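You operate a simulated robot arm through the tools that you are given. There is no shell and no other tool. Be economical: measure what you need, move in short steps, check, and stop when the job is done.

Carry out the task below with a simulated robot arm. There is one attempt and no reset: what you move stays moved.

TASK
Pump the spare wheel to the pressure on the card.
Fine: set the regulator before you open the air tap; tap shut and chuck back in its holder afterwards.

It is judged by the outcome, as a careful person would: the job done as asked, and still so three seconds after it is handed in. It fails if anything else is knocked over, pushed out of place, dropped, spilled or broken.

THE ROBOT
A 6-joint arm with a two-finger parallel gripper, fixed in place. Base frame: the origin is at the foot of the arm, x ahead of it, y to its left, z up; the work surface is at about z = 0.8. Lengths are in m, angles in degrees, forces in N, time in s.
With the tool pointing down near the work surface it reaches from about 0.42 to 0.86 m from the base axis. Its first joint turns from -115.0 to 115.0 degrees. Payload 4.2 kg.
The tool frame sits at the grasp point between the pads (the TCP): z along the fingers, y along the line on which they close. The tips reach 0.023 m beyond it. Largest opening 0.094 m; finger width 0.038, thickness 0.01; the body of the gripper, 0.054 by 0.096 m, starts 0.039 m behind the TCP.
Orientation is that of the tool frame in the base frame, as a unit quaternion [x, y, z, w]. With the fingers straight down and closing along the base's y, the tool's x points along the base's -x, its y along +y and its z along -z.

THE INTERFACE
- The arm moves only by the tool play_rows. Its argument "commands" is a list of rows, each an object (a shift or turn left out is 0, a gripper value left out holds the last) with "offset": the shift along the tool's x, y, z in m, a list of three; "rot": the turn, a rotation vector about the tool's x, y, z in degrees, a list of three; "claw": the opening, from 0 (shut) to 1 (fully open). In form: [{"offset": [tx, ty, tz], "rot": [rx, ry, rz], "claw": claw}, ...]. A call has 1 to 10 rows; each row shifts and turns the commanded pose from where the row before left it, along the tool's axes as they then stand. Each row takes 0.2 s and may step no farther than 0.05 m and 8.6 degrees from the row before; otherwise, or with a gripper value out of range, the whole call is refused. A pose out of reach is approached as far as the arm can. The call stops where the force on the tool passes 40 N (or 10 N more than at its start, if that is more) or the arm is blocked; 0.2 s more then pass. Each finger travels about 0.108 m/s and halts on what it meets, pressing with about 26 N; the grip force reading is that of the motor and also rises with nothing between the fingers. The clock runs only during rows and for 0.2 s after the last one: add rows that do not move to give the fingers time. The reply holds the time, the measured pose of the TCP, the force on the tool along the base axes, the opening and the grip force, in the units named above and with some noise, and new pictures: "pictures" is both (left out), scene, wrist or none.
- Cameras (640 x 400 px; columns grow to the right, rows downward): "scene" is fixed at [0.2176, -0.6497, 1.4203]; the picture's right is [0.89, -0.46, 0.00], its down [-0.28, -0.54, -0.80] and it looks along [0.36, 0.71, -0.60] (base axes); focal length 264 px, centre (320, 200). "wrist" rides on the gripper at [-0.039, 0, -0.044] in the tool frame; the picture's right is [0.00, -1.00, 0.00], its down [0.97, 0.00, -0.24] and it looks along [0.24, 0.00, 0.97] (tool axes); focal length 218 px, centre (320, 200).
- move_column(by): slides the trunk up (or, below 0, down) by that many m; the arm rides with it, the base frame stays. It gives what a move gives, with no picture.
- point_at(camera, pixels): there is no depth. For up to 12 entries [column, row, z] of the newest picture of that camera ("zoom" is the newest enlarged one), the place [x, y] in the base frame at which the ray of that pixel passes the height z, good to about 0.003 m. It takes no simulated time.
- enlarge(camera, box): a new picture of the part [left, top, right, bottom] of that camera's present view, enlarged. It takes no simulated time.
- job_done(): hands the job in; it is judged then, once.

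Go step by step. Measure first, check grasps and placings, and put right what went wrong. The budget is 80 turns and 150 pictures, counting those below and the enlarged ones. Unless the task says otherwise, let go and move clear before handing in, and close with one line.

The tools are called after ">>>" as name(argument=value, ...) on one line, values as JSON. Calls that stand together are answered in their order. play_rows: Moves the arm, as the interface text tells. Its arguments: {"type":"object","properties":{"commands":{"type":"array","items":{"type":"object","properties":{"offset":{"type":"array","items":{"type":"number"}},"rot":{"type":"array","items":{"type":"number"}},"claw":{"type":"number"}}}},"pictures":{"type":"string","enum":["both","scene","wrist","none"]}},"required":["commands"]} The other tools are called the same way: move_column (by) slides the trunk up or down; point_at (camera, pixels) gives the place at which the rays of pixels pass given heights; enlarge (camera, box) takes an enlarged picture of a part of a camera's view; job_done () hands the job in.

At the start:

```text
clock: 0.0
tool_pos: [0.5553, -0.2342, 1.2374]
orientation: [0.0, 1.0, 0.0, 0.0]
force: [0.9, 0.6, -0.5]
gripper_width: 0.0941
grasp_force: 0.0
trunk travel left (down, up): [-0.8, 0.19]
```

scene: 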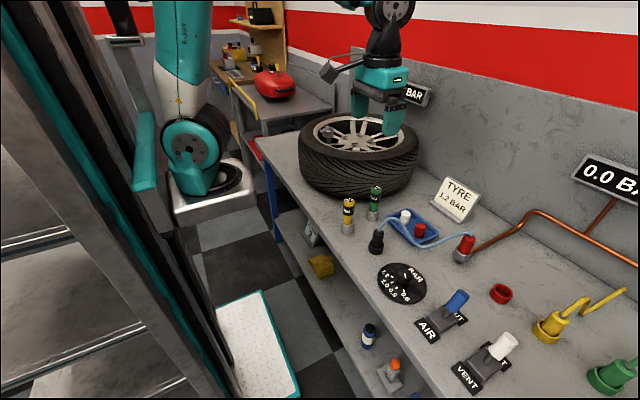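
wrist: 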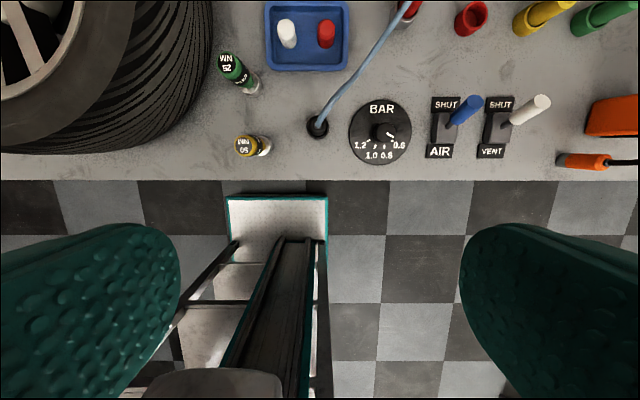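

The scene shows the tyre, the card near (456,198), the regulator dial near (402,283), the AIR and VENT levers and a black chuck near (376,241). I'll enlarge these for detail.

>>> enlarge(camera="scene", box=[340, 170, 540, 295])

>>> enlarge(camera="wrist", box=[200, 0, 440, 170])

>>> enlarge(camera="wrist", box=[330, 70, 640, 180])

>>> enlarge(camera="scene", box=[290, 70, 450, 200])

>>> enlarge(camera="scene", box=[360, 240, 560, 400])

```text
3.20 times, centred on (440, 232) of scene
```

zoom: 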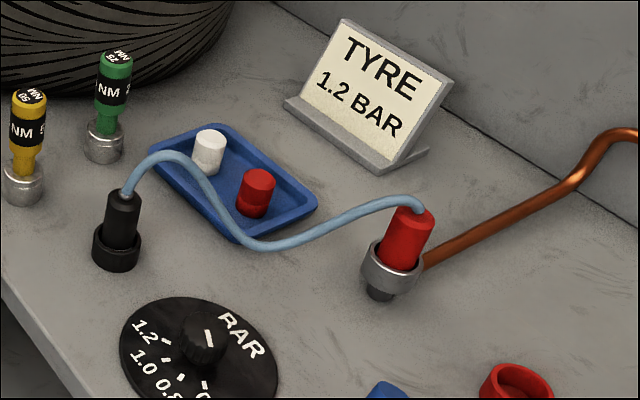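

```text
2.35 times, centred on (320, 85) of wrist
```

zoom: 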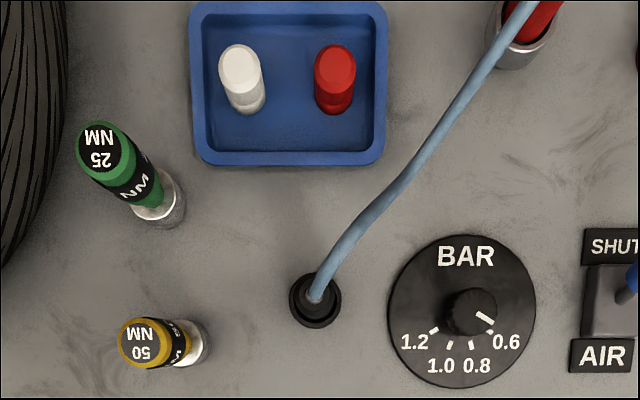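

```text
2.06 times, centred on (485, 125) of wrist
```

zoom: 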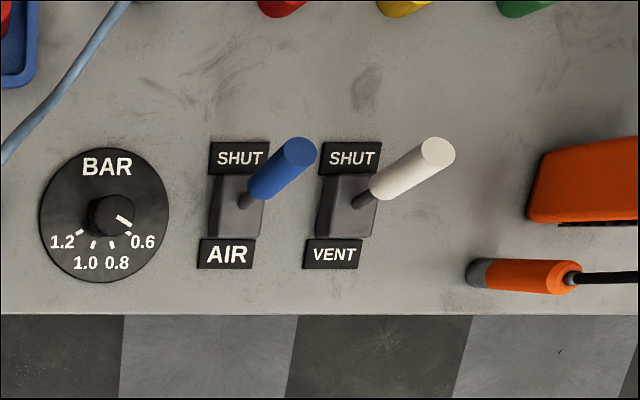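

```text
3.08 times, centred on (370, 135) of scene
```

zoom: 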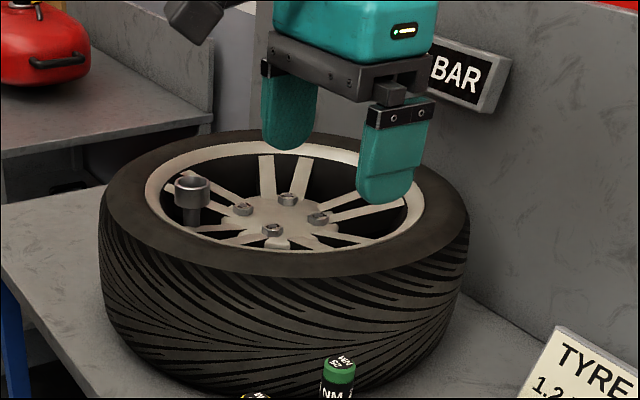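

```text
2.50 times, centred on (460, 320) of scene
```

zoom: 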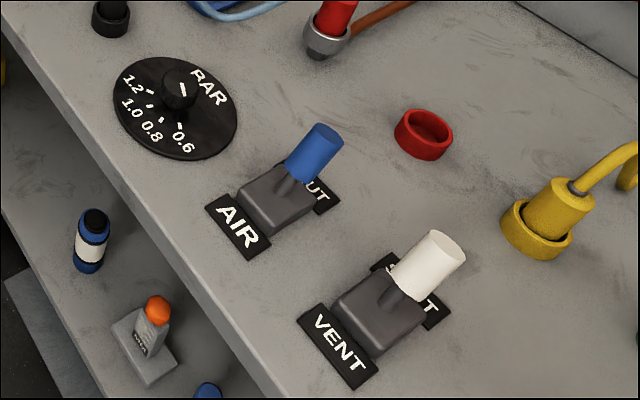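

The card says 1.2 BAR, the knob points at about 0.6 and both levers lean to SHUT; the wheel has a cup-topped valve near scene (338,130). Next I'll measure positions.

>>> point_at(camera="wrist", pixels=[[318, 127, 0.8], [318, 121, 0.85], [380, 132, 0.8], [385, 131, 0.83], [444, 127, 0.82], [466, 109, 0.88], [498, 127, 0.82], [530, 108, 0.88], [247, 85, 0.8], [265, 147, 0.8], [307, 35, 0.8], [100, 178, 0.8]])

>>> point_at(camera="scene", pixels=[[376, 250, 0.8], [376, 232, 0.86], [402, 284, 0.8], [404, 275, 0.83], [457, 302, 0.88], [503, 346, 0.88], [338, 132, 0.98], [338, 120, 1.0], [361, 196, 0.8], [374, 215, 0.8], [465, 245, 0.84], [440, 318, 0.82]])

>>> enlarge(camera="scene", box=[310, 100, 370, 150])

>>> enlarge(camera="scene", box=[560, 140, 640, 210])

```text
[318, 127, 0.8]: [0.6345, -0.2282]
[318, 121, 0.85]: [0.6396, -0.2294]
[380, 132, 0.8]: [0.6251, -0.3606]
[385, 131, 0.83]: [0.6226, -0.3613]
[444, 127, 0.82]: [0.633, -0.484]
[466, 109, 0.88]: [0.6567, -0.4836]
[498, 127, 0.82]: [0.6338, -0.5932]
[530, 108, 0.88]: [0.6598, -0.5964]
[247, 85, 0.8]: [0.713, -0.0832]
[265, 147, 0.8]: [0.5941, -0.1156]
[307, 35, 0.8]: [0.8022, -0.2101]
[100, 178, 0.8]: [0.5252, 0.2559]
```

```text
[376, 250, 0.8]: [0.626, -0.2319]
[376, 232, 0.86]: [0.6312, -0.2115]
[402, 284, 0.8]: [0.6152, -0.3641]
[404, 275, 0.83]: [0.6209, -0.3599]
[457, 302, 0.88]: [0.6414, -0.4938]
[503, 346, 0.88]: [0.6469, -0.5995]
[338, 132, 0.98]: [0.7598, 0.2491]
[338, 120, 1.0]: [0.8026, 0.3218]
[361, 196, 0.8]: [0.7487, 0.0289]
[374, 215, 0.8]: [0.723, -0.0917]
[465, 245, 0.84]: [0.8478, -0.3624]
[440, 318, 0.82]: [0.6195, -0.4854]
```

```text
8.00 times, centred on (340, 125) of scene
```

zoom: 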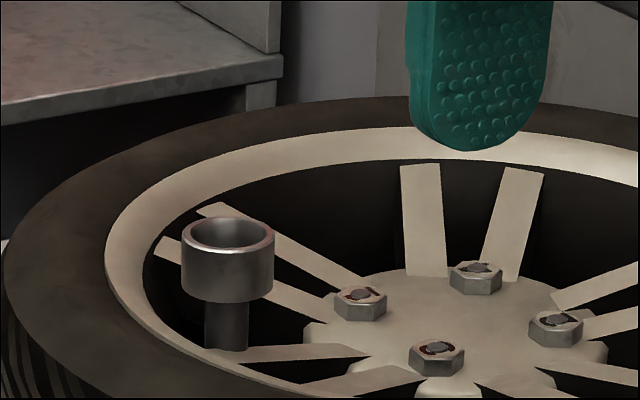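

```text
5.71 times, centred on (600, 175) of scene
```

zoom: 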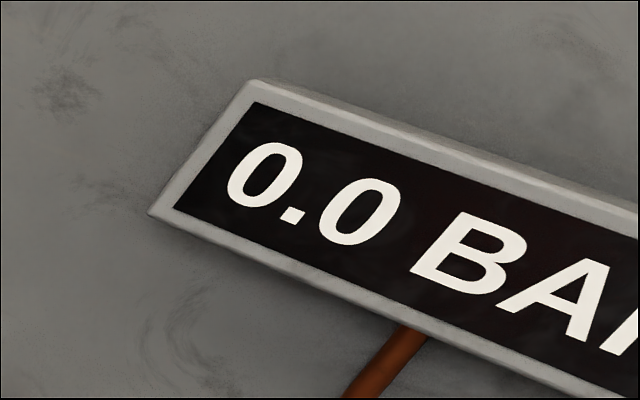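

Scene and wrist triangulate the knob to about (0.622,-0.361), the chuck to (0.632,-0.229) and the AIR lever to (0.633,-0.485). I'll move above the knob first.

>>> play_rows(commands=[{"offset": [-0.0223, -0.0423, 0]}, {"offset": [-0.0223, -0.0423, 0]}, {"offset": [-0.0223, -0.0423, 0]}, {"offset": [0, 0, 0.05]}, {"offset": [0, 0, 0.05]}, {"offset": [0, 0, 0.05]}, {"offset": [0, 0, 0.05]}, {"offset": [0, 0, 0.05]}, {}])

```text
clock: 2.0
tool_pos: [0.6217, -0.361, 0.9854]
orientation: [-0.001, 1.0, 0.0, 0.0]
force: [-0.1, 0.0, 0.1]
gripper_width: 0.094
grasp_force: 0.0
trunk travel left (down, up): [-0.8, 0.19]
```

scene: 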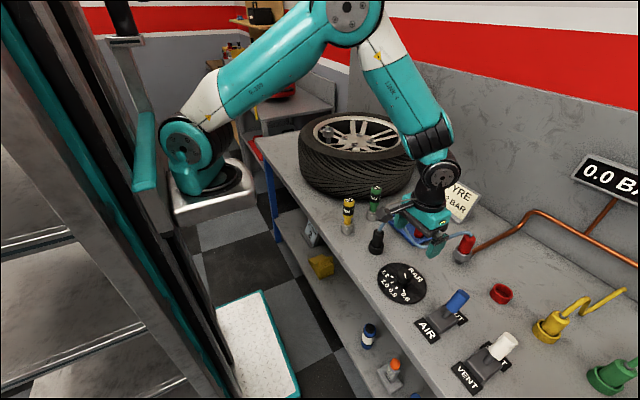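
wrist: 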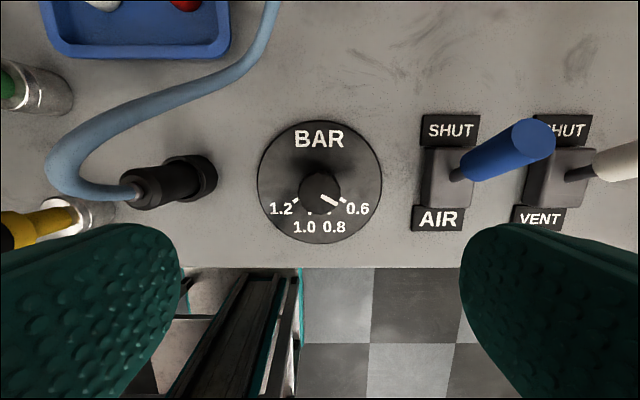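

The knob top is at wrist (320,189), the dial centre at about (319,181). I'll measure these from the nearer view.

>>> point_at(camera="wrist", pixels=[[319, 181, 0.803], [320, 189, 0.83], [300, 190, 0.83], [340, 190, 0.83], [446, 180, 0.84], [522, 140, 0.89], [460, 174, 0.85], [205, 175, 0.81], [137, 194, 0.87]])

>>> enlarge(camera="wrist", box=[240, 110, 400, 250])

>>> enlarge(camera="scene", box=[360, 220, 520, 350])

```text
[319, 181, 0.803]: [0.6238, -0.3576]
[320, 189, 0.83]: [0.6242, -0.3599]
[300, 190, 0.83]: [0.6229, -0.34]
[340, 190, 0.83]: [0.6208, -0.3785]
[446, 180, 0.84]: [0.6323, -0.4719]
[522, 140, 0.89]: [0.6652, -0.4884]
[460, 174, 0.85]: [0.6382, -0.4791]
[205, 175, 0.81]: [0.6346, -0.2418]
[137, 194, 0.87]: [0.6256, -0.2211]
```

```text
2.86 times, centred on (320, 180) of wrist
```

zoom: 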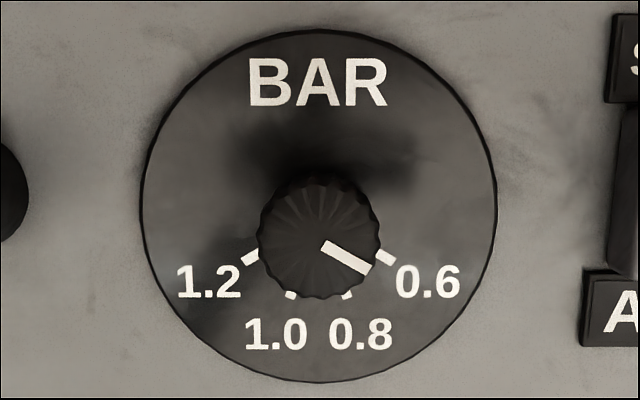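

```text
3.08 times, centred on (440, 285) of scene
```

zoom: 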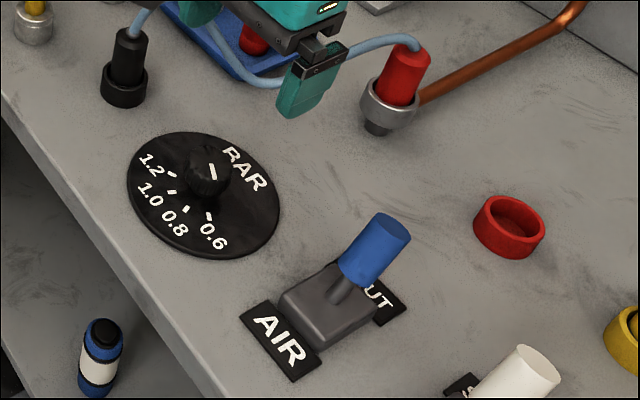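

The knob is at (0.623,-0.359), about 0.036 across with its top near 0.83; the dial needs roughly +110° clockwise. I'll pre-turn the wrist −54° and descend.

>>> play_rows(commands=[{"offset": [-0.001, 0.002, 0.02]}, {"rot": [0, 0, -8]}, {"rot": [0, 0, -8], "offset": [0, 0, 0.02]}, {"rot": [0, 0, -8], "offset": [0, 0, 0.02]}, {"rot": [0, 0, -8], "offset": [0, 0, 0.02]}, {"rot": [0, 0, -8], "offset": [0, 0, 0.02]}, {"rot": [0, 0, -8]}, {"rot": [0, 0, -6]}, {}])

```text
clock: 4.0
tool_pos: [0.6237, -0.3592, 0.8875]
orientation: [-0.455, 0.891, 0.0, -0.001]
force: [-0.3, -1.2, -0.8]
gripper_width: 0.0941
grasp_force: 0.1
trunk travel left (down, up): [-0.8, 0.19]
```

scene: 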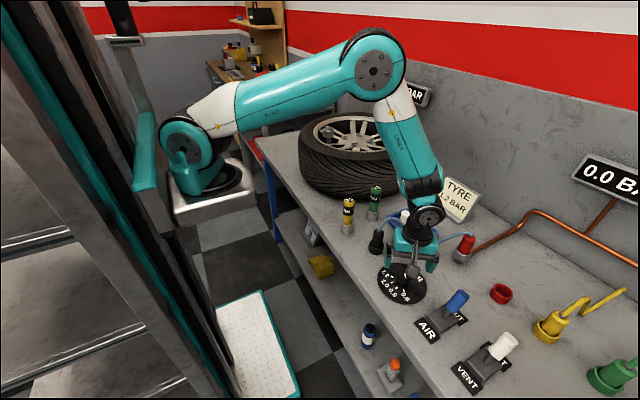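
wrist: 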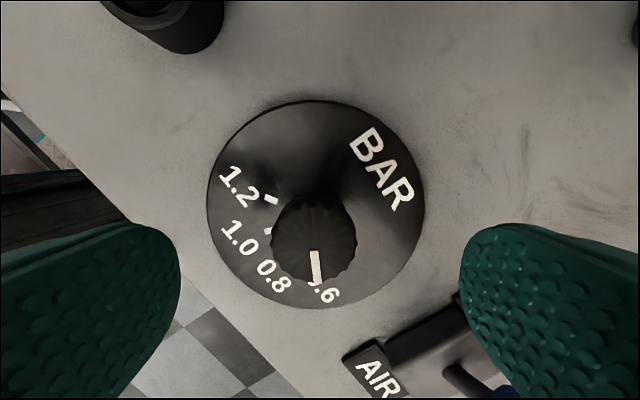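

The knob is well centred between the fingers (314,240) and the AIR housing is clear. I'll descend 0.052, then close.

>>> play_rows(commands=[{"offset": [0, 0, 0.02]}, {"offset": [0, 0, 0.02]}, {"offset": [0, 0, 0.012]}, {"claw": 0.2}, {"claw": 0.2}, {"claw": 0.2}, {"claw": 0.2}], pictures="wrist")

```text
clock: 5.6
tool_pos: [0.6216, -0.3571, 0.8351]
orientation: [-0.454, 0.891, 0.002, -0.001]
force: [-18.0, 12.7, 1.3]
gripper_width: 0.0375
grasp_force: 44.7
trunk travel left (down, up): [-0.8, 0.19]
```

wrist: 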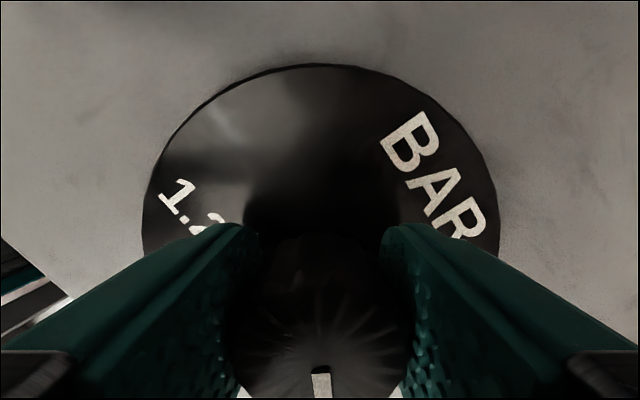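

Gripped at 0.0375 with a side force that shows the knob is about 3 mm along tool +y. I'll recentre by that and turn the knob +.

>>> play_rows(commands=[{"offset": [0, 0.003, 0]}, {}, {"rot": [0, 0, 8]}], pictures="none")

```text
clock: 6.4
tool_pos: [0.622, -0.3571, 0.8356]
orientation: [-0.391, 0.921, -0.001, 0.0]
force: [-3.8, 0.5, -11.1]
gripper_width: 0.0375
grasp_force: 44.9
trunk travel left (down, up): [-0.8, 0.19]
```

Side force is now small and the turn follows. I'll continue the rotation.

>>> play_rows(commands=[{"rot": [0, 0, 8]}, {"rot": [0, 0, 8]}, {"rot": [0, 0, 8]}, {"rot": [0, 0, 8]}, {"rot": [0, 0, 8]}, {"rot": [0, 0, 8]}, {}], pictures="wrist")

```text
clock: 8.0
tool_pos: [0.6221, -0.3601, 0.8345]
orientation: [0.019, 1.0, -0.001, 0.002]
force: [8.6, -26.6, -11.5]
gripper_width: 0.0378
grasp_force: 44.8
trunk travel left (down, up): [-0.8, 0.19]
```

wrist: 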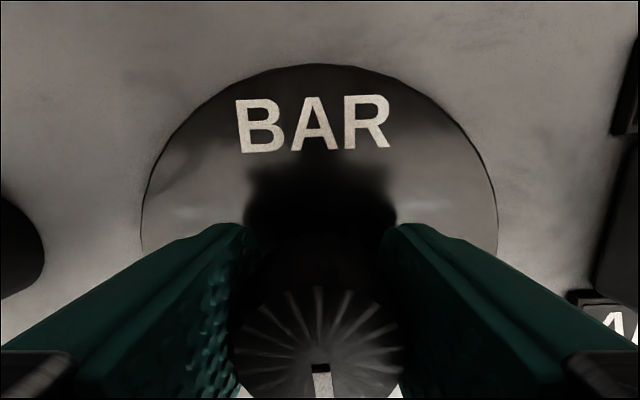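

The knob turns with the fingers (pointer at (320,385)). I'll relieve the −y side force and carry on.

>>> play_rows(commands=[{"offset": [0, -0.0035, 0]}, {"rot": [0, 0, 8]}, {"rot": [0, 0, 8]}, {"rot": [0, 0, 8]}, {}], pictures="none")

```text
clock: 9.2
tool_pos: [0.6231, -0.3619, 0.8354]
orientation: [0.226, 0.974, 0.001, 0.001]
force: [13.2, -7.8, -7.1]
gripper_width: 0.0378
grasp_force: 45.5
trunk travel left (down, up): [-0.8, 0.19]
```

Turned 80° so far and the force is modest. I'll turn 30° more, with a little easing in +x.

>>> play_rows(commands=[{"offset": [-0.001, 0, 0]}, {"rot": [0, 0, 8]}, {"rot": [0, 0, 8]}, {"rot": [0, 0, 8]}, {"rot": [0, 0, 6]}, {}], pictures="wrist")

```text
clock: 10.6
tool_pos: [0.6211, -0.3627, 0.8356]
orientation: [0.47, 0.883, 0.0, -0.001]
force: [1.8, -5.9, 0.9]
gripper_width: 0.0374
grasp_force: 45.0
trunk travel left (down, up): [-0.8, 0.19]
```

wrist: 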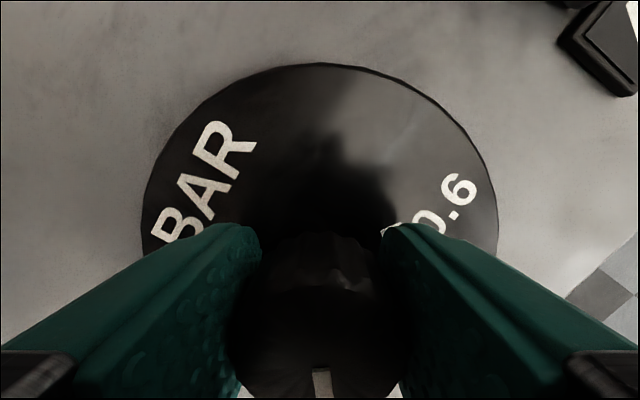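

Turned 110° with the pointer still aligned in the fingers. I'll open, back up and look.

>>> play_rows(commands=[{"claw": 1}, {"claw": 1}, {"claw": 1}, {"offset": [0, 0, -0.03]}, {"offset": [0, 0, -0.05]}, {"offset": [0, 0, -0.05]}, {"rot": [0, 0, -8]}, {"rot": [0, 0, -8]}, {"rot": [0, 0, -8]}, {"rot": [0, 0, -8]}], pictures="none")

>>> enlarge(camera="wrist", box=[220, 90, 420, 260])

>>> enlarge(camera="scene", box=[550, 140, 640, 220])

```text
clock: 12.8
tool_pos: [0.6225, -0.3614, 0.9647]
orientation: [0.207, 0.978, 0.001, 0.0]
force: [0.0, 0.3, -0.4]
gripper_width: 0.094
grasp_force: 0.1
trunk travel left (down, up): [-0.8, 0.19]
```

```text
2.35 times, centred on (320, 175) of wrist
```

zoom: 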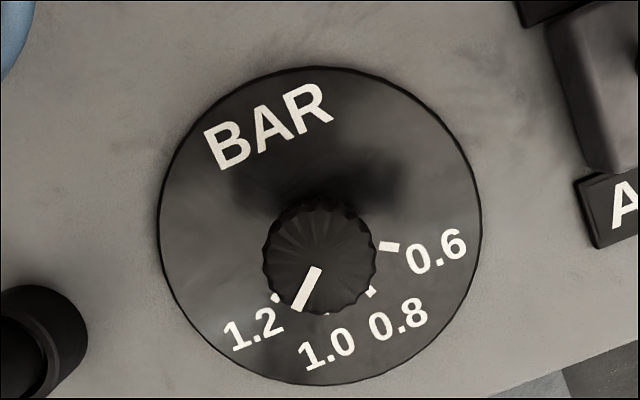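

```text
5.00 times, centred on (595, 180) of scene
```

zoom: 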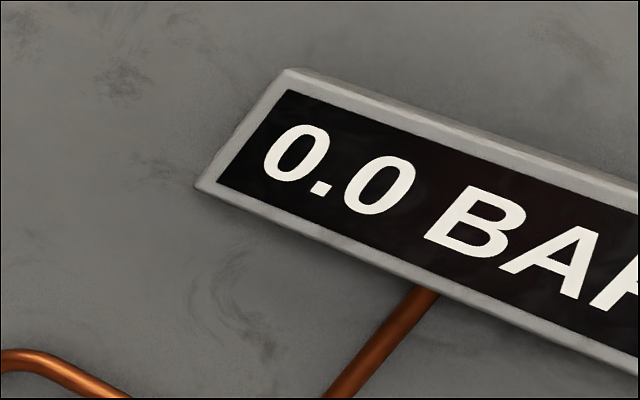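

The pointer (318,268)-(297,310) looks close to 1.2 but maybe a few degrees short. I'll measure with point_at from the wrist view.

>>> enlarge(camera="wrist", box=[280, 155, 360, 235])

```text
5.00 times, centred on (320, 195) of wrist
```

zoom: 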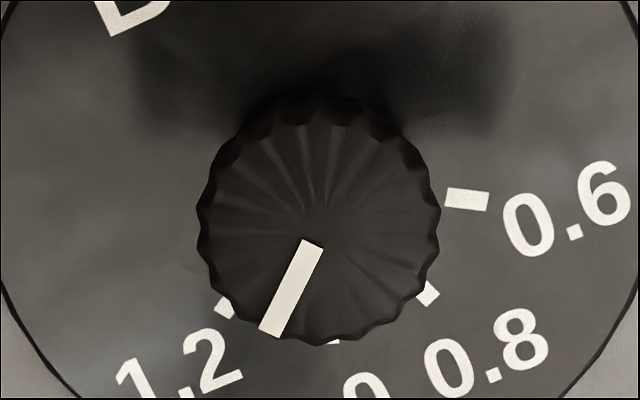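

>>> point_at(camera="zoom", pixels=[[313, 244, 0.832], [271, 333, 0.832], [320, 223, 0.832], [450, 197, 0.804], [484, 202, 0.804], [467, 199, 0.804], [428, 294, 0.804], [224, 307, 0.804], [334, 341, 0.804]])

```text
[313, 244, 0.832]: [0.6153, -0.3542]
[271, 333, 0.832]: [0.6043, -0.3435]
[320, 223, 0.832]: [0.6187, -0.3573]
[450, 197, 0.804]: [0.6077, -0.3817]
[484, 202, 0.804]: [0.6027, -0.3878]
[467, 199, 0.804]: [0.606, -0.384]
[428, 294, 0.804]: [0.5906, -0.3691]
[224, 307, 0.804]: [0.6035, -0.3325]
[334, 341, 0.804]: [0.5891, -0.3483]
```

Fitting the ticks gives 0.6/0.8/1.0/1.2 at about 30/70/110/150°, and the pointer is at about 140°. I'll regrasp and turn +10°.

>>> play_rows(commands=[{"offset": [0, 0, 0.05]}, {"offset": [0, 0, 0.05]}, {"offset": [0, 0, 0.029]}, {"claw": 0.2}, {"claw": 0.2}, {"claw": 0.2}, {"claw": 0.2}, {"rot": [0, 0, 5]}, {"rot": [0, 0, 5]}, {}], pictures="none")

>>> play_rows(commands=[{"claw": 1}, {"claw": 1}, {"claw": 1}, {"offset": [0, 0, -0.03]}, {"offset": [0, 0, -0.05]}, {"offset": [0, 0, -0.05], "rot": [0, 0, -8]}, {"offset": [0, 0, -0.05], "rot": [0, 0, -8]}, {"rot": [0, 0, -8]}, {"rot": [0, 0, -8]}, {}], pictures="wrist")

>>> enlarge(camera="wrist", box=[270, 135, 370, 235])

```text
clock: 15.0
tool_pos: [0.6223, -0.3604, 0.8367]
orientation: [0.292, 0.956, 0.0, 0.0]
force: [0.1, 4.0, -4.7]
gripper_width: 0.0378
grasp_force: 45.1
trunk travel left (down, up): [-0.8, 0.19]
```

```text
clock: 17.2
tool_pos: [0.6226, -0.3604, 1.0159]
orientation: [0.016, 1.0, 0.0, 0.0]
force: [-0.3, 0.2, 0.7]
gripper_width: 0.0939
grasp_force: 0.0
trunk travel left (down, up): [-0.8, 0.19]
```

wrist: 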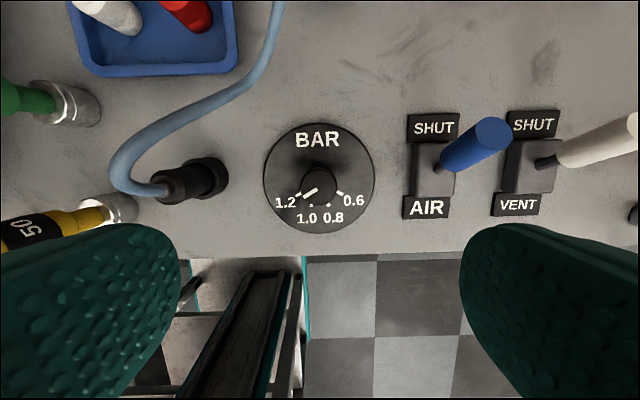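

```text
4.00 times, centred on (320, 185) of wrist
```

zoom: 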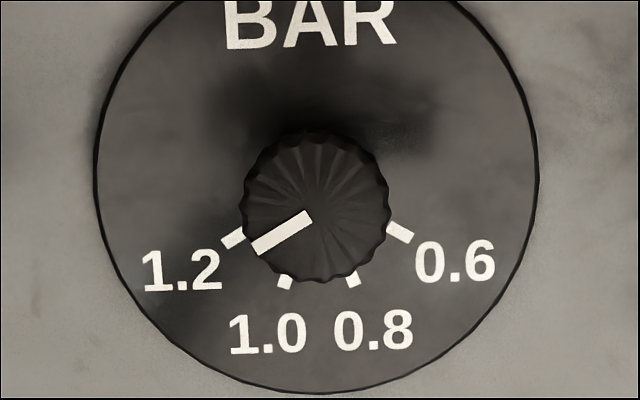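

The pointer now sits on the 1.2 tick (254,247 against 232,237 in the zoom), so the regulator is set. Next I'll move above the chuck.

>>> play_rows(commands=[{"offset": [-0.003, 0.044, 0], "rot": [0, 0, -1.8]}, {"offset": [-0.003, 0.044, 0]}, {"offset": [-0.003, 0.044, 0]}, {}])

>>> enlarge(camera="scene", box=[340, 180, 500, 290])

>>> enlarge(camera="scene", box=[300, 80, 440, 170])

```text
clock: 18.2
tool_pos: [0.633, -0.2311, 1.0159]
orientation: [0.002, 1.0, 0.0, 0.0]
force: [0.8, -0.3, 1.3]
gripper_width: 0.0939
grasp_force: 0.0
trunk travel left (down, up): [-0.8, 0.19]
```

scene: 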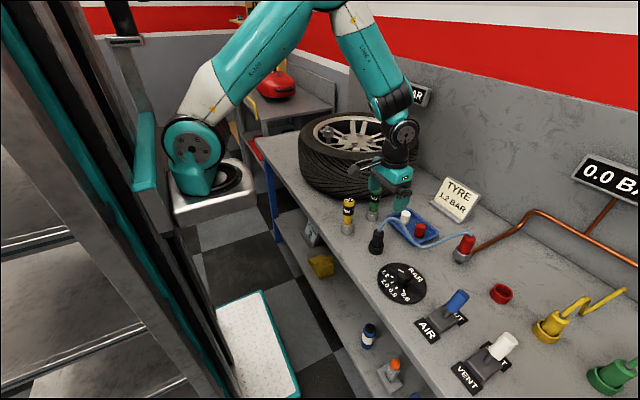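
wrist: 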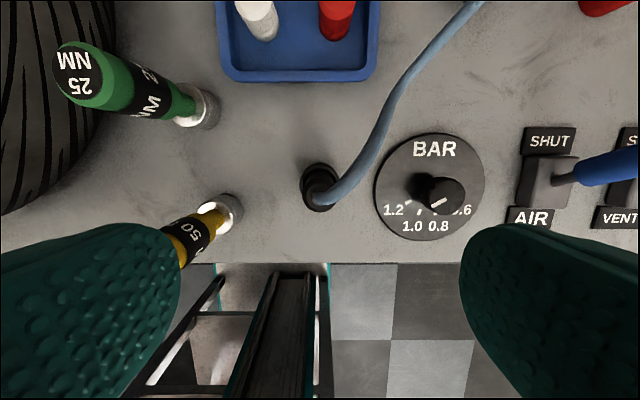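

```text
3.64 times, centred on (420, 235) of scene
```

zoom: 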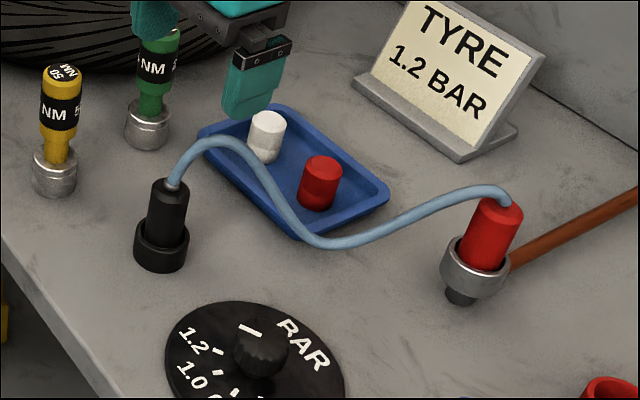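

```text
4.44 times, centred on (370, 125) of scene
```

zoom: 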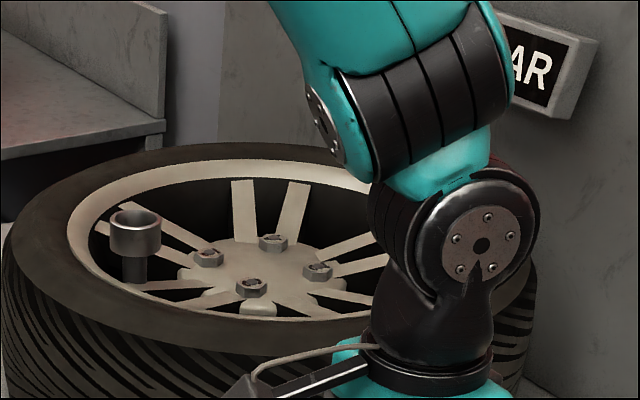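

The chuck is black, about 0.034 across, with its collar ring at wrist (319,186) and the hose leaving towards +x. I'll measure its axis and height.

>>> point_at(camera="wrist", pixels=[[319, 182, 0.8], [319, 186, 0.83], [321, 194, 0.88], [209, 103, 0.83], [230, 210, 0.83], [188, 245, 0.9], [185, 110, 0.88], [90, 75, 0.92]])

>>> point_at(camera="scene", pixels=[[376, 247, 0.82], [378, 230, 0.87], [378, 230, 0.88], [378, 230, 0.89]])

>>> enlarge(camera="wrist", box=[270, 130, 400, 230])

```text
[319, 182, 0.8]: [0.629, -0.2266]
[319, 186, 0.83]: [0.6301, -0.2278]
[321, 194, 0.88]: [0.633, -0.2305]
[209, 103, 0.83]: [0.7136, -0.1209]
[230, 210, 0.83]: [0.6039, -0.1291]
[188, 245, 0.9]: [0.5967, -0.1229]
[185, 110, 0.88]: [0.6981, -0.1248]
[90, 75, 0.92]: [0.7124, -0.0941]
```

```text
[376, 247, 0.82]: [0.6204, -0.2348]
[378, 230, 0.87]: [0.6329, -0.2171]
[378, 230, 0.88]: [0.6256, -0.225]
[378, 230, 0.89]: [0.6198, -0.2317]
```

```text
4.00 times, centred on (335, 180) of wrist
```

zoom: 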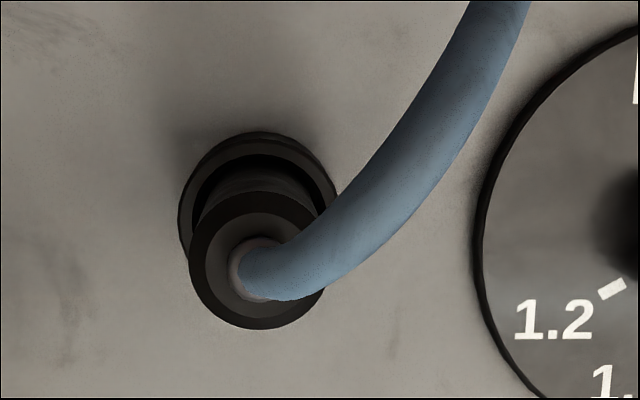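

The chuck axis is at about (0.630,-0.228), its top near 0.88, and the hose leaves towards (+x,−y). I'll rotate the wrist −135° so the hose exits between the fingers, with the camera on the far side from it.

>>> play_rows(commands=[{"rot": [0, 0, -8.4]}, {"rot": [0, 0, -8.4]}, {"rot": [0, 0, -8.4]}, {"rot": [0, 0, -8.4]}, {"rot": [0, 0, -8.4]}, {"rot": [0, 0, -8.4]}, {"rot": [0, 0, -8.4]}, {"rot": [0, 0, -8.4]}, {"rot": [0, 0, -8.4]}], pictures="none")

>>> play_rows(commands=[{"rot": [0, 0, -8.4]}, {"rot": [0, 0, -8.4]}, {"rot": [0, 0, -8.4]}, {"rot": [0, 0, -8.4]}, {"rot": [0, 0, -8.4]}, {"rot": [0, 0, -8.4]}, {"rot": [0, 0, -8.4]}, {}])

```text
clock: 20.2
tool_pos: [0.6333, -0.2279, 1.0157]
orientation: [-0.613, 0.79, 0.0, 0.0]
force: [-0.1, 0.8, -0.4]
gripper_width: 0.0942
grasp_force: 0.0
trunk travel left (down, up): [-0.8, 0.19]
```

```text
clock: 22.0
tool_pos: [0.6338, -0.229, 1.0172]
orientation: [0.922, -0.387, 0.0, 0.0]
force: [0.9, 0.4, 0.6]
gripper_width: 0.094
grasp_force: 0.1
trunk travel left (down, up): [-0.8, 0.19]
```

scene: 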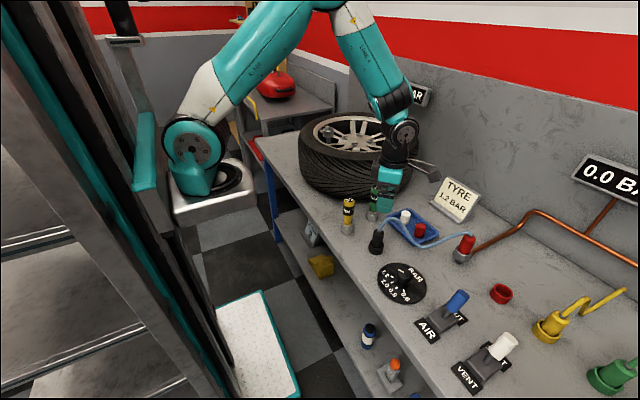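
wrist: 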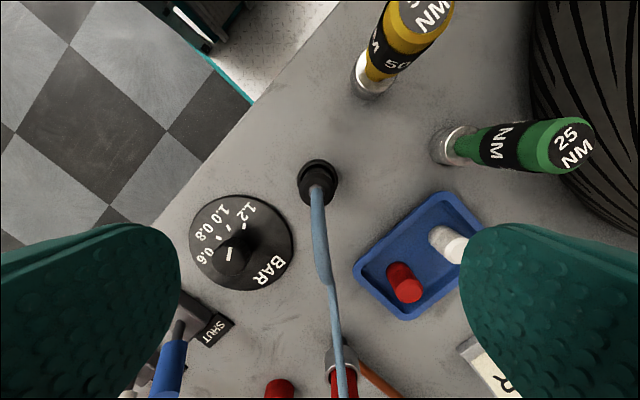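

The rotation worked and the hose runs straight down the image from the chuck at (318,185). I'll measure the chuck from this opposite viewpoint.

>>> point_at(camera="wrist", pixels=[[318, 182, 0.83], [317, 192, 0.88], [317, 178, 0.8]])

>>> enlarge(camera="wrist", box=[270, 140, 370, 220])

```text
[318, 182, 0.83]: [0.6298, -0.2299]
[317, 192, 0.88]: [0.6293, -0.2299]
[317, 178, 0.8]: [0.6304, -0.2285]
```

```text
5.00 times, centred on (320, 180) of wrist
```

zoom: 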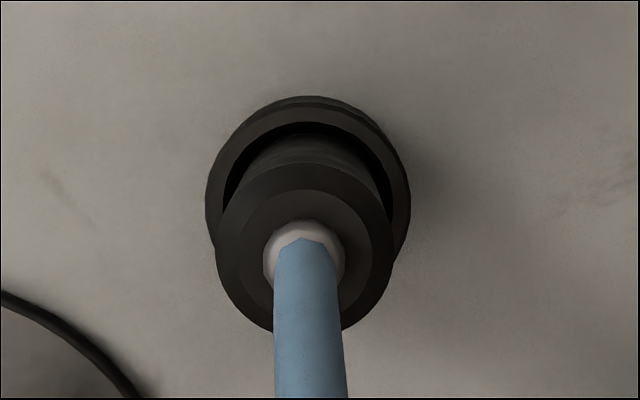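

The chuck axis is (0.630,-0.229). I'll centre over it, descend to 0.868 and close.

>>> play_rows(commands=[{"offset": [-0.0026, 0.0026, 0.04]}, {"offset": [0, 0, 0.04]}, {"offset": [0, 0, 0.04]}, {"offset": [0, 0, 0.028]}, {"claw": 0.15}, {"claw": 0.15}, {"claw": 0.15}, {"claw": 0.15}])

>>> enlarge(camera="scene", box=[340, 180, 480, 280])

```text
clock: 23.8
tool_pos: [0.6287, -0.2302, 0.8682]
orientation: [0.921, -0.389, 0.0, -0.001]
force: [-0.4, -0.4, 0.4]
gripper_width: 0.0295
grasp_force: 26.4
trunk travel left (down, up): [-0.8, 0.19]
```

scene: 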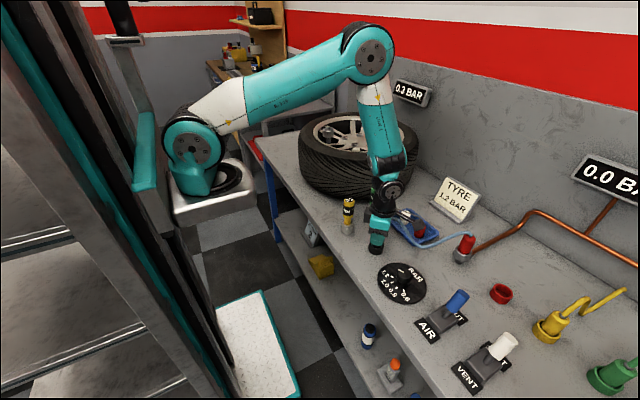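
wrist: 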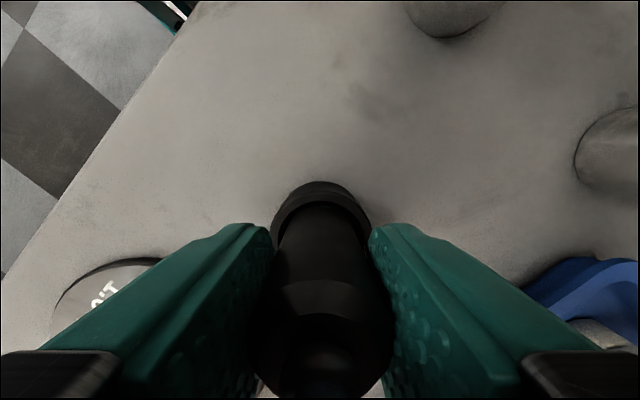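

```text
4.00 times, centred on (410, 230) of scene
```

zoom: 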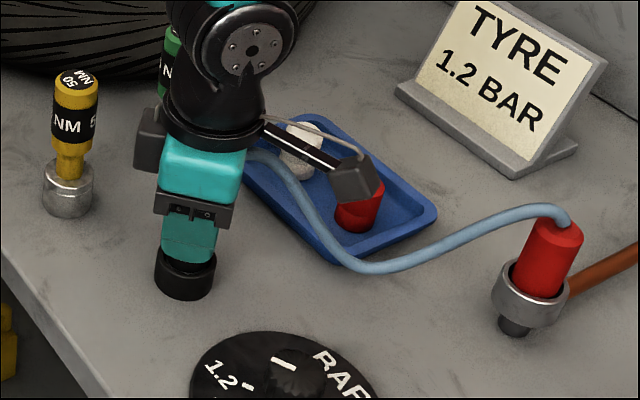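

Chuck is gripped (0.0295) and the wheel gauge now reads 0.3 BAR at (408,91). I'll lift slowly and query where the valve cup lies.

>>> play_rows(commands=[{"offset": [0, 0, -0.03]}, {"offset": [0, 0, -0.04]}, {"offset": [0, 0, -0.05]}, {"offset": [0, 0, -0.05]}, {"offset": [0, 0, -0.05]}, {"offset": [0, 0, -0.05]}, {}])

>>> point_at(camera="scene", pixels=[[328.4, 129.5, 0.94], [328.4, 129.5, 0.97], [328.4, 129.5, 1.0], [328.4, 129.5, 1.03], [345, 196, 0.8], [299, 150, 0.97], [420, 150, 0.97]])

>>> enlarge(camera="scene", box=[290, 80, 450, 200])

```text
clock: 25.4
tool_pos: [0.6303, -0.2293, 1.1382]
orientation: [0.921, -0.39, 0.0, 0.0]
force: [1.0, -0.3, -0.5]
gripper_width: 0.0294
grasp_force: 26.1
trunk travel left (down, up): [-0.8, 0.19]
```

scene: 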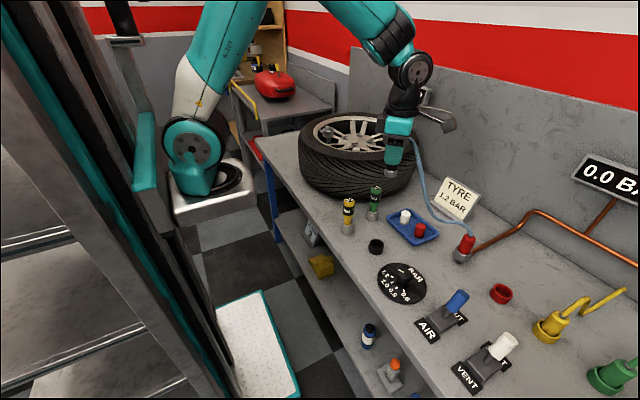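
wrist: 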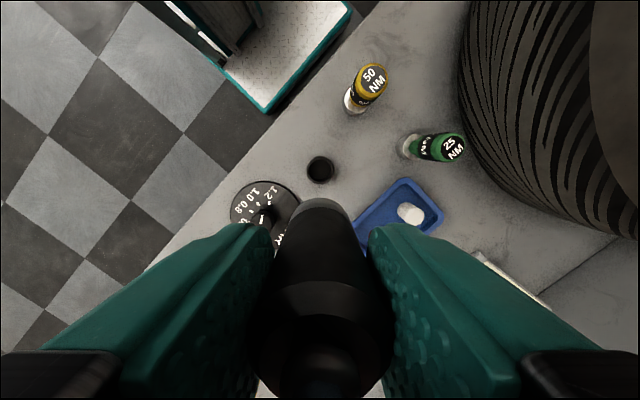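

```text
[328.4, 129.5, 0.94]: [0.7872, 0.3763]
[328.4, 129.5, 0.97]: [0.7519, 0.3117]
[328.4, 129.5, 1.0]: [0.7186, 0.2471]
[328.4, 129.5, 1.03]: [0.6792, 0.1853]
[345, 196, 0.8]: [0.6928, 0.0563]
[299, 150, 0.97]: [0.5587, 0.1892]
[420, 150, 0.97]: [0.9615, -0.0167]
```

```text
3.33 times, centred on (370, 140) of scene
```

zoom: 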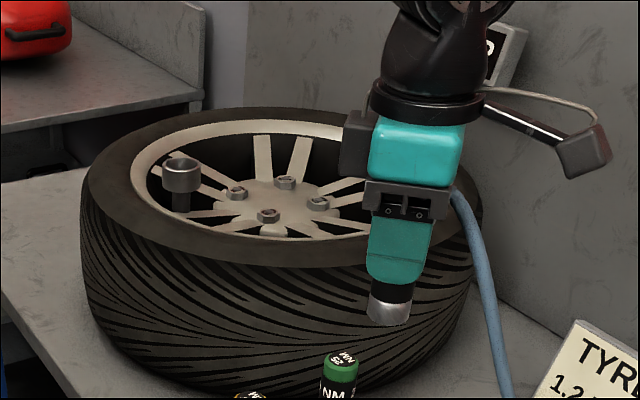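

Chuck lifted cleanly, with a silver nozzle at its bottom. I'll carry it towards the wheel, at height, to see the valve cup.

>>> play_rows(commands=[{"offset": [-0.0238, -0.03, -0.006]}, {"offset": [-0.0238, -0.03, -0.006]}, {"offset": [-0.0238, -0.03, -0.006]}, {"offset": [-0.0238, -0.03, -0.006]}, {"offset": [-0.0238, -0.03, -0.006]}, {"offset": [-0.0238, -0.03, -0.006]}, {"offset": [-0.0238, -0.03, -0.006]}, {"offset": [-0.0238, -0.03, -0.006]}, {}])

```text
clock: 27.4
tool_pos: [0.6697, 0.076, 1.1857]
orientation: [0.921, -0.389, 0.0, 0.0]
force: [-0.2, -0.5, -0.7]
gripper_width: 0.0296
grasp_force: 26.2
trunk travel left (down, up): [-0.8, 0.19]
```

scene: 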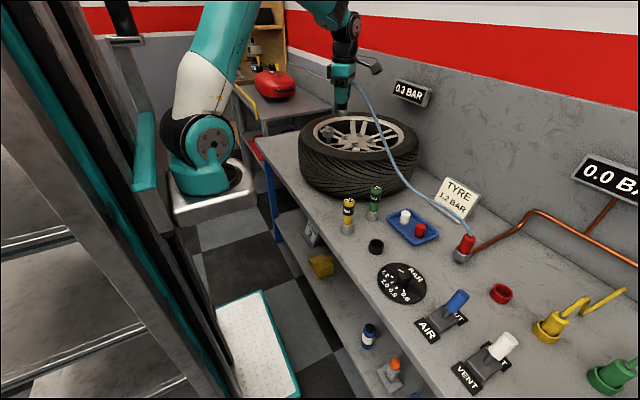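
wrist: 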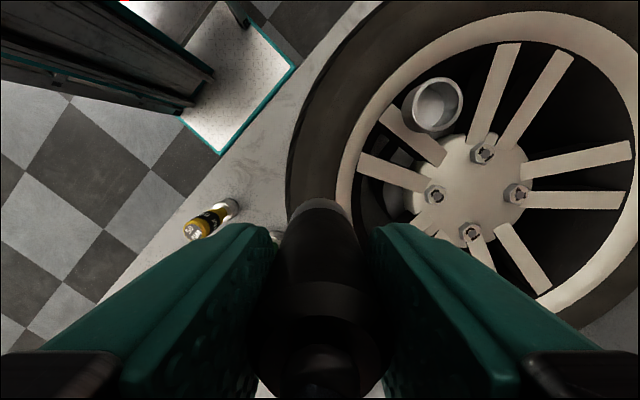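

The valve cup is at wrist (438,103). I'll intersect it with the scene ray for its position and height.

>>> enlarge(camera="wrist", box=[390, 60, 490, 140])

>>> point_at(camera="wrist", pixels=[[438, 103, 0.94], [438, 103, 0.97], [438, 103, 1.0], [438, 103, 1.03]])

>>> enlarge(camera="scene", box=[300, 100, 370, 160])

```text
5.00 times, centred on (440, 100) of wrist
```

zoom: 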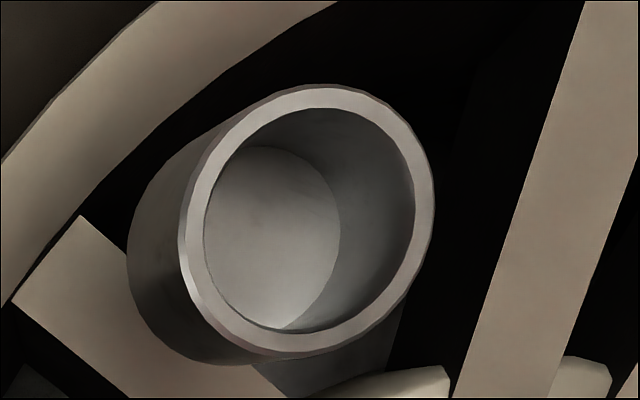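

```text
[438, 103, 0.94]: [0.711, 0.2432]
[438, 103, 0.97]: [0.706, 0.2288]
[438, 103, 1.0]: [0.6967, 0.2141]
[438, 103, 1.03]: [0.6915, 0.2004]
```

```text
6.67 times, centred on (335, 130) of scene
```

zoom: 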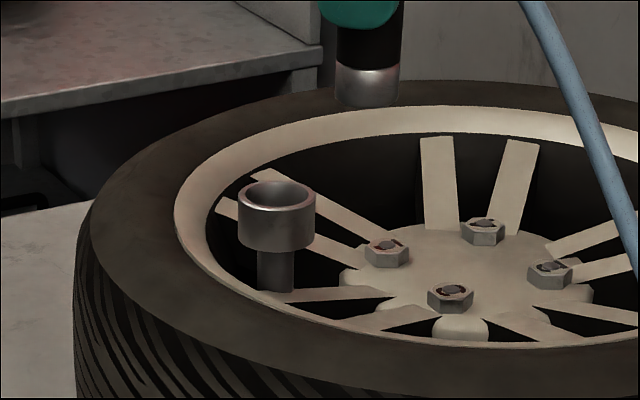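

The rays cross at about (0.693, 0.205, 1.02). I'll move over it, staying high, then refine.

>>> play_rows(commands=[{"offset": [-0.0255, -0.0354, 0]}, {"offset": [-0.0255, -0.0354, 0]}, {"offset": [-0.0255, -0.0354, 0]}, {"offset": [0, 0, 0.03]}, {}])

>>> enlarge(camera="wrist", box=[260, 120, 380, 220])

>>> enlarge(camera="scene", box=[290, 80, 370, 150])

```text
clock: 28.6
tool_pos: [0.6897, 0.204, 1.1546]
orientation: [0.921, -0.39, 0.0, 0.0]
force: [0.2, 0.4, 0.3]
gripper_width: 0.0293
grasp_force: 26.2
trunk travel left (down, up): [-0.8, 0.19]
```

scene: 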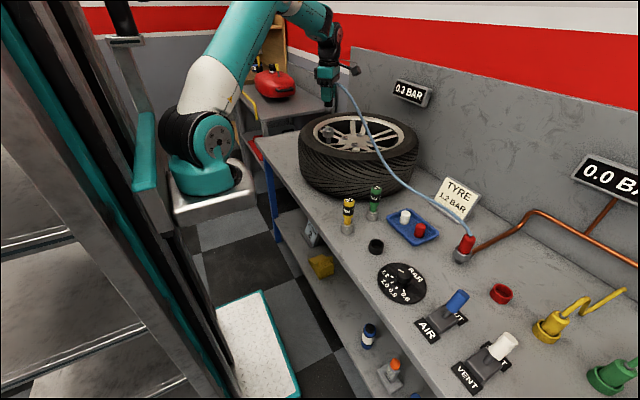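
wrist: 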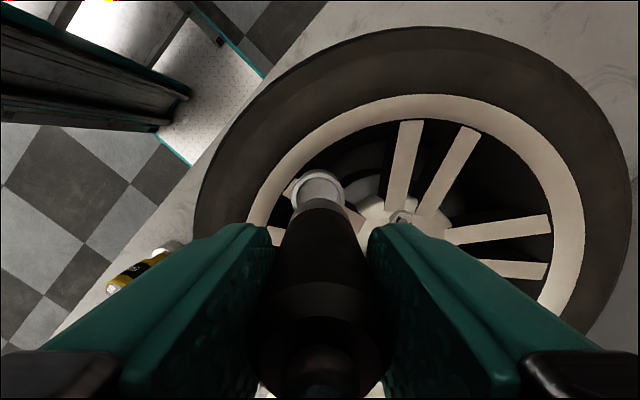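

```text
4.00 times, centred on (320, 170) of wrist
```

zoom: 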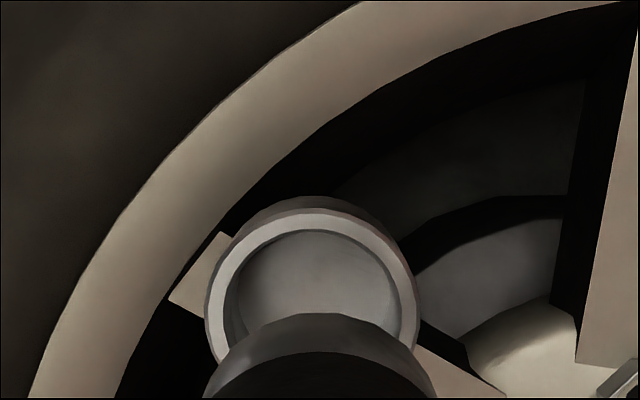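

```text
5.71 times, centred on (330, 115) of scene
```

zoom: 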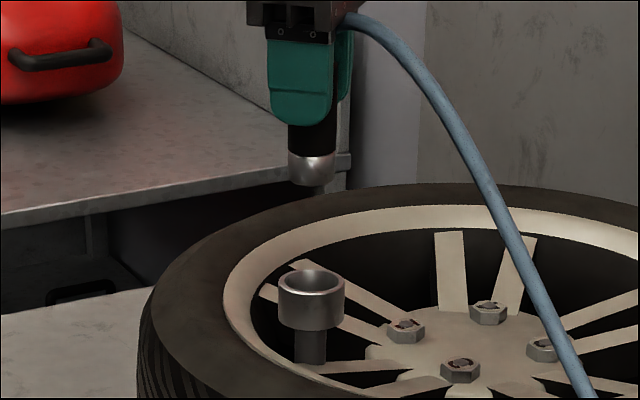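

Cup rim centre appears near wrist (318,198), just under the nozzle. I'll compute its place.

>>> point_at(camera="wrist", pixels=[[318, 197, 1.0], [318, 197, 1.015], [318, 197, 1.03]])

>>> point_at(camera="scene", pixels=[[328.4, 129.4, 1.01], [328.4, 129.4, 1.015], [328.4, 129.4, 1.02], [328.4, 129.4, 1.025]])

```text
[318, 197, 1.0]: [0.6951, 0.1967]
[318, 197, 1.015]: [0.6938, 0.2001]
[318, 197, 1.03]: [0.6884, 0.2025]
```

```text
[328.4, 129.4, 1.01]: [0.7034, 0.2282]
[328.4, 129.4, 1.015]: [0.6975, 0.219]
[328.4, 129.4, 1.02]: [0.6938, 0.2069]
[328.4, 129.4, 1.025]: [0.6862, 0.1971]
```

Cup at about (0.691,0.204,1.022), and the TCP is within 1–2 mm of it. I'll descend until the nozzle is near the rim and check.

>>> play_rows(commands=[{"offset": [0, 0, 0.02]}, {"offset": [0, 0, 0.02]}, {"offset": [0, 0, 0.02]}, {}], pictures="none")

>>> enlarge(camera="wrist", box=[260, 150, 380, 250])

>>> enlarge(camera="scene", box=[290, 90, 370, 160])

```text
clock: 29.6
tool_pos: [0.691, 0.2034, 1.095]
orientation: [0.922, -0.388, 0.0, -0.001]
force: [0.1, -0.3, -0.2]
gripper_width: 0.0296
grasp_force: 26.0
trunk travel left (down, up): [-0.8, 0.19]
```

```text
4.00 times, centred on (320, 200) of wrist
```

zoom: 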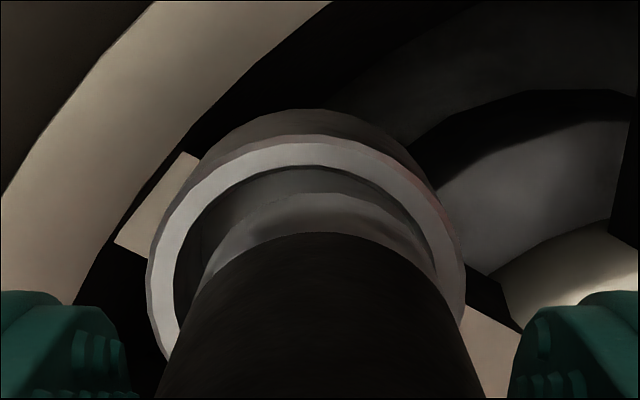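

```text
5.71 times, centred on (330, 125) of scene
```

zoom: 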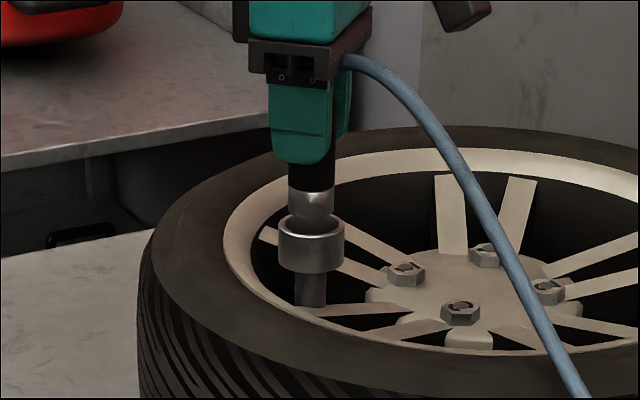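

The nozzle is entering the cup, about 1.5–2 mm to the right (320 vs 306 in the zoom). I'll shift +0.0017 along tool y and lower in small steps.

>>> play_rows(commands=[{"offset": [0, 0.0017, 0]}, {"offset": [0, 0, 0.01]}, {"offset": [0, 0, 0.008]}, {}], pictures="none")

>>> enlarge(camera="wrist", box=[260, 150, 380, 250])

>>> enlarge(camera="scene", box=[300, 100, 360, 150])

```text
clock: 30.6
tool_pos: [0.6905, 0.2023, 1.0776]
orientation: [0.921, -0.389, 0.001, 0.0]
force: [0.3, -0.4, -0.3]
gripper_width: 0.0296
grasp_force: 26.2
trunk travel left (down, up): [-0.8, 0.19]
```

```text
4.00 times, centred on (320, 200) of wrist
```

zoom: 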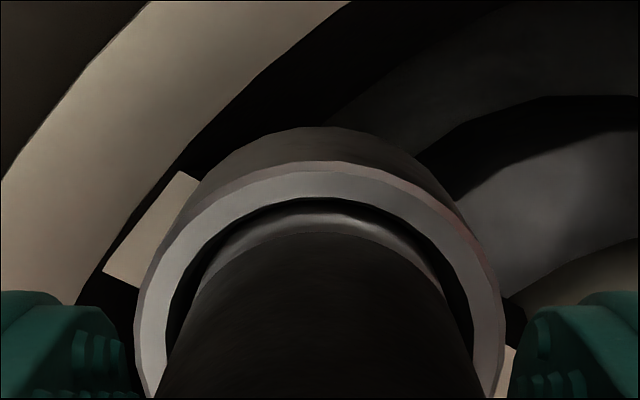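

```text
8.00 times, centred on (330, 125) of scene
```

zoom: 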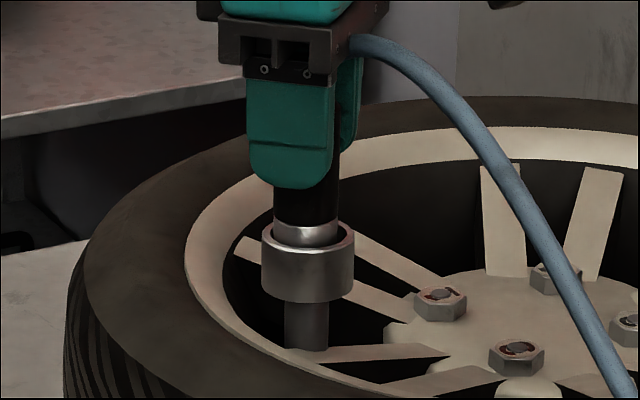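

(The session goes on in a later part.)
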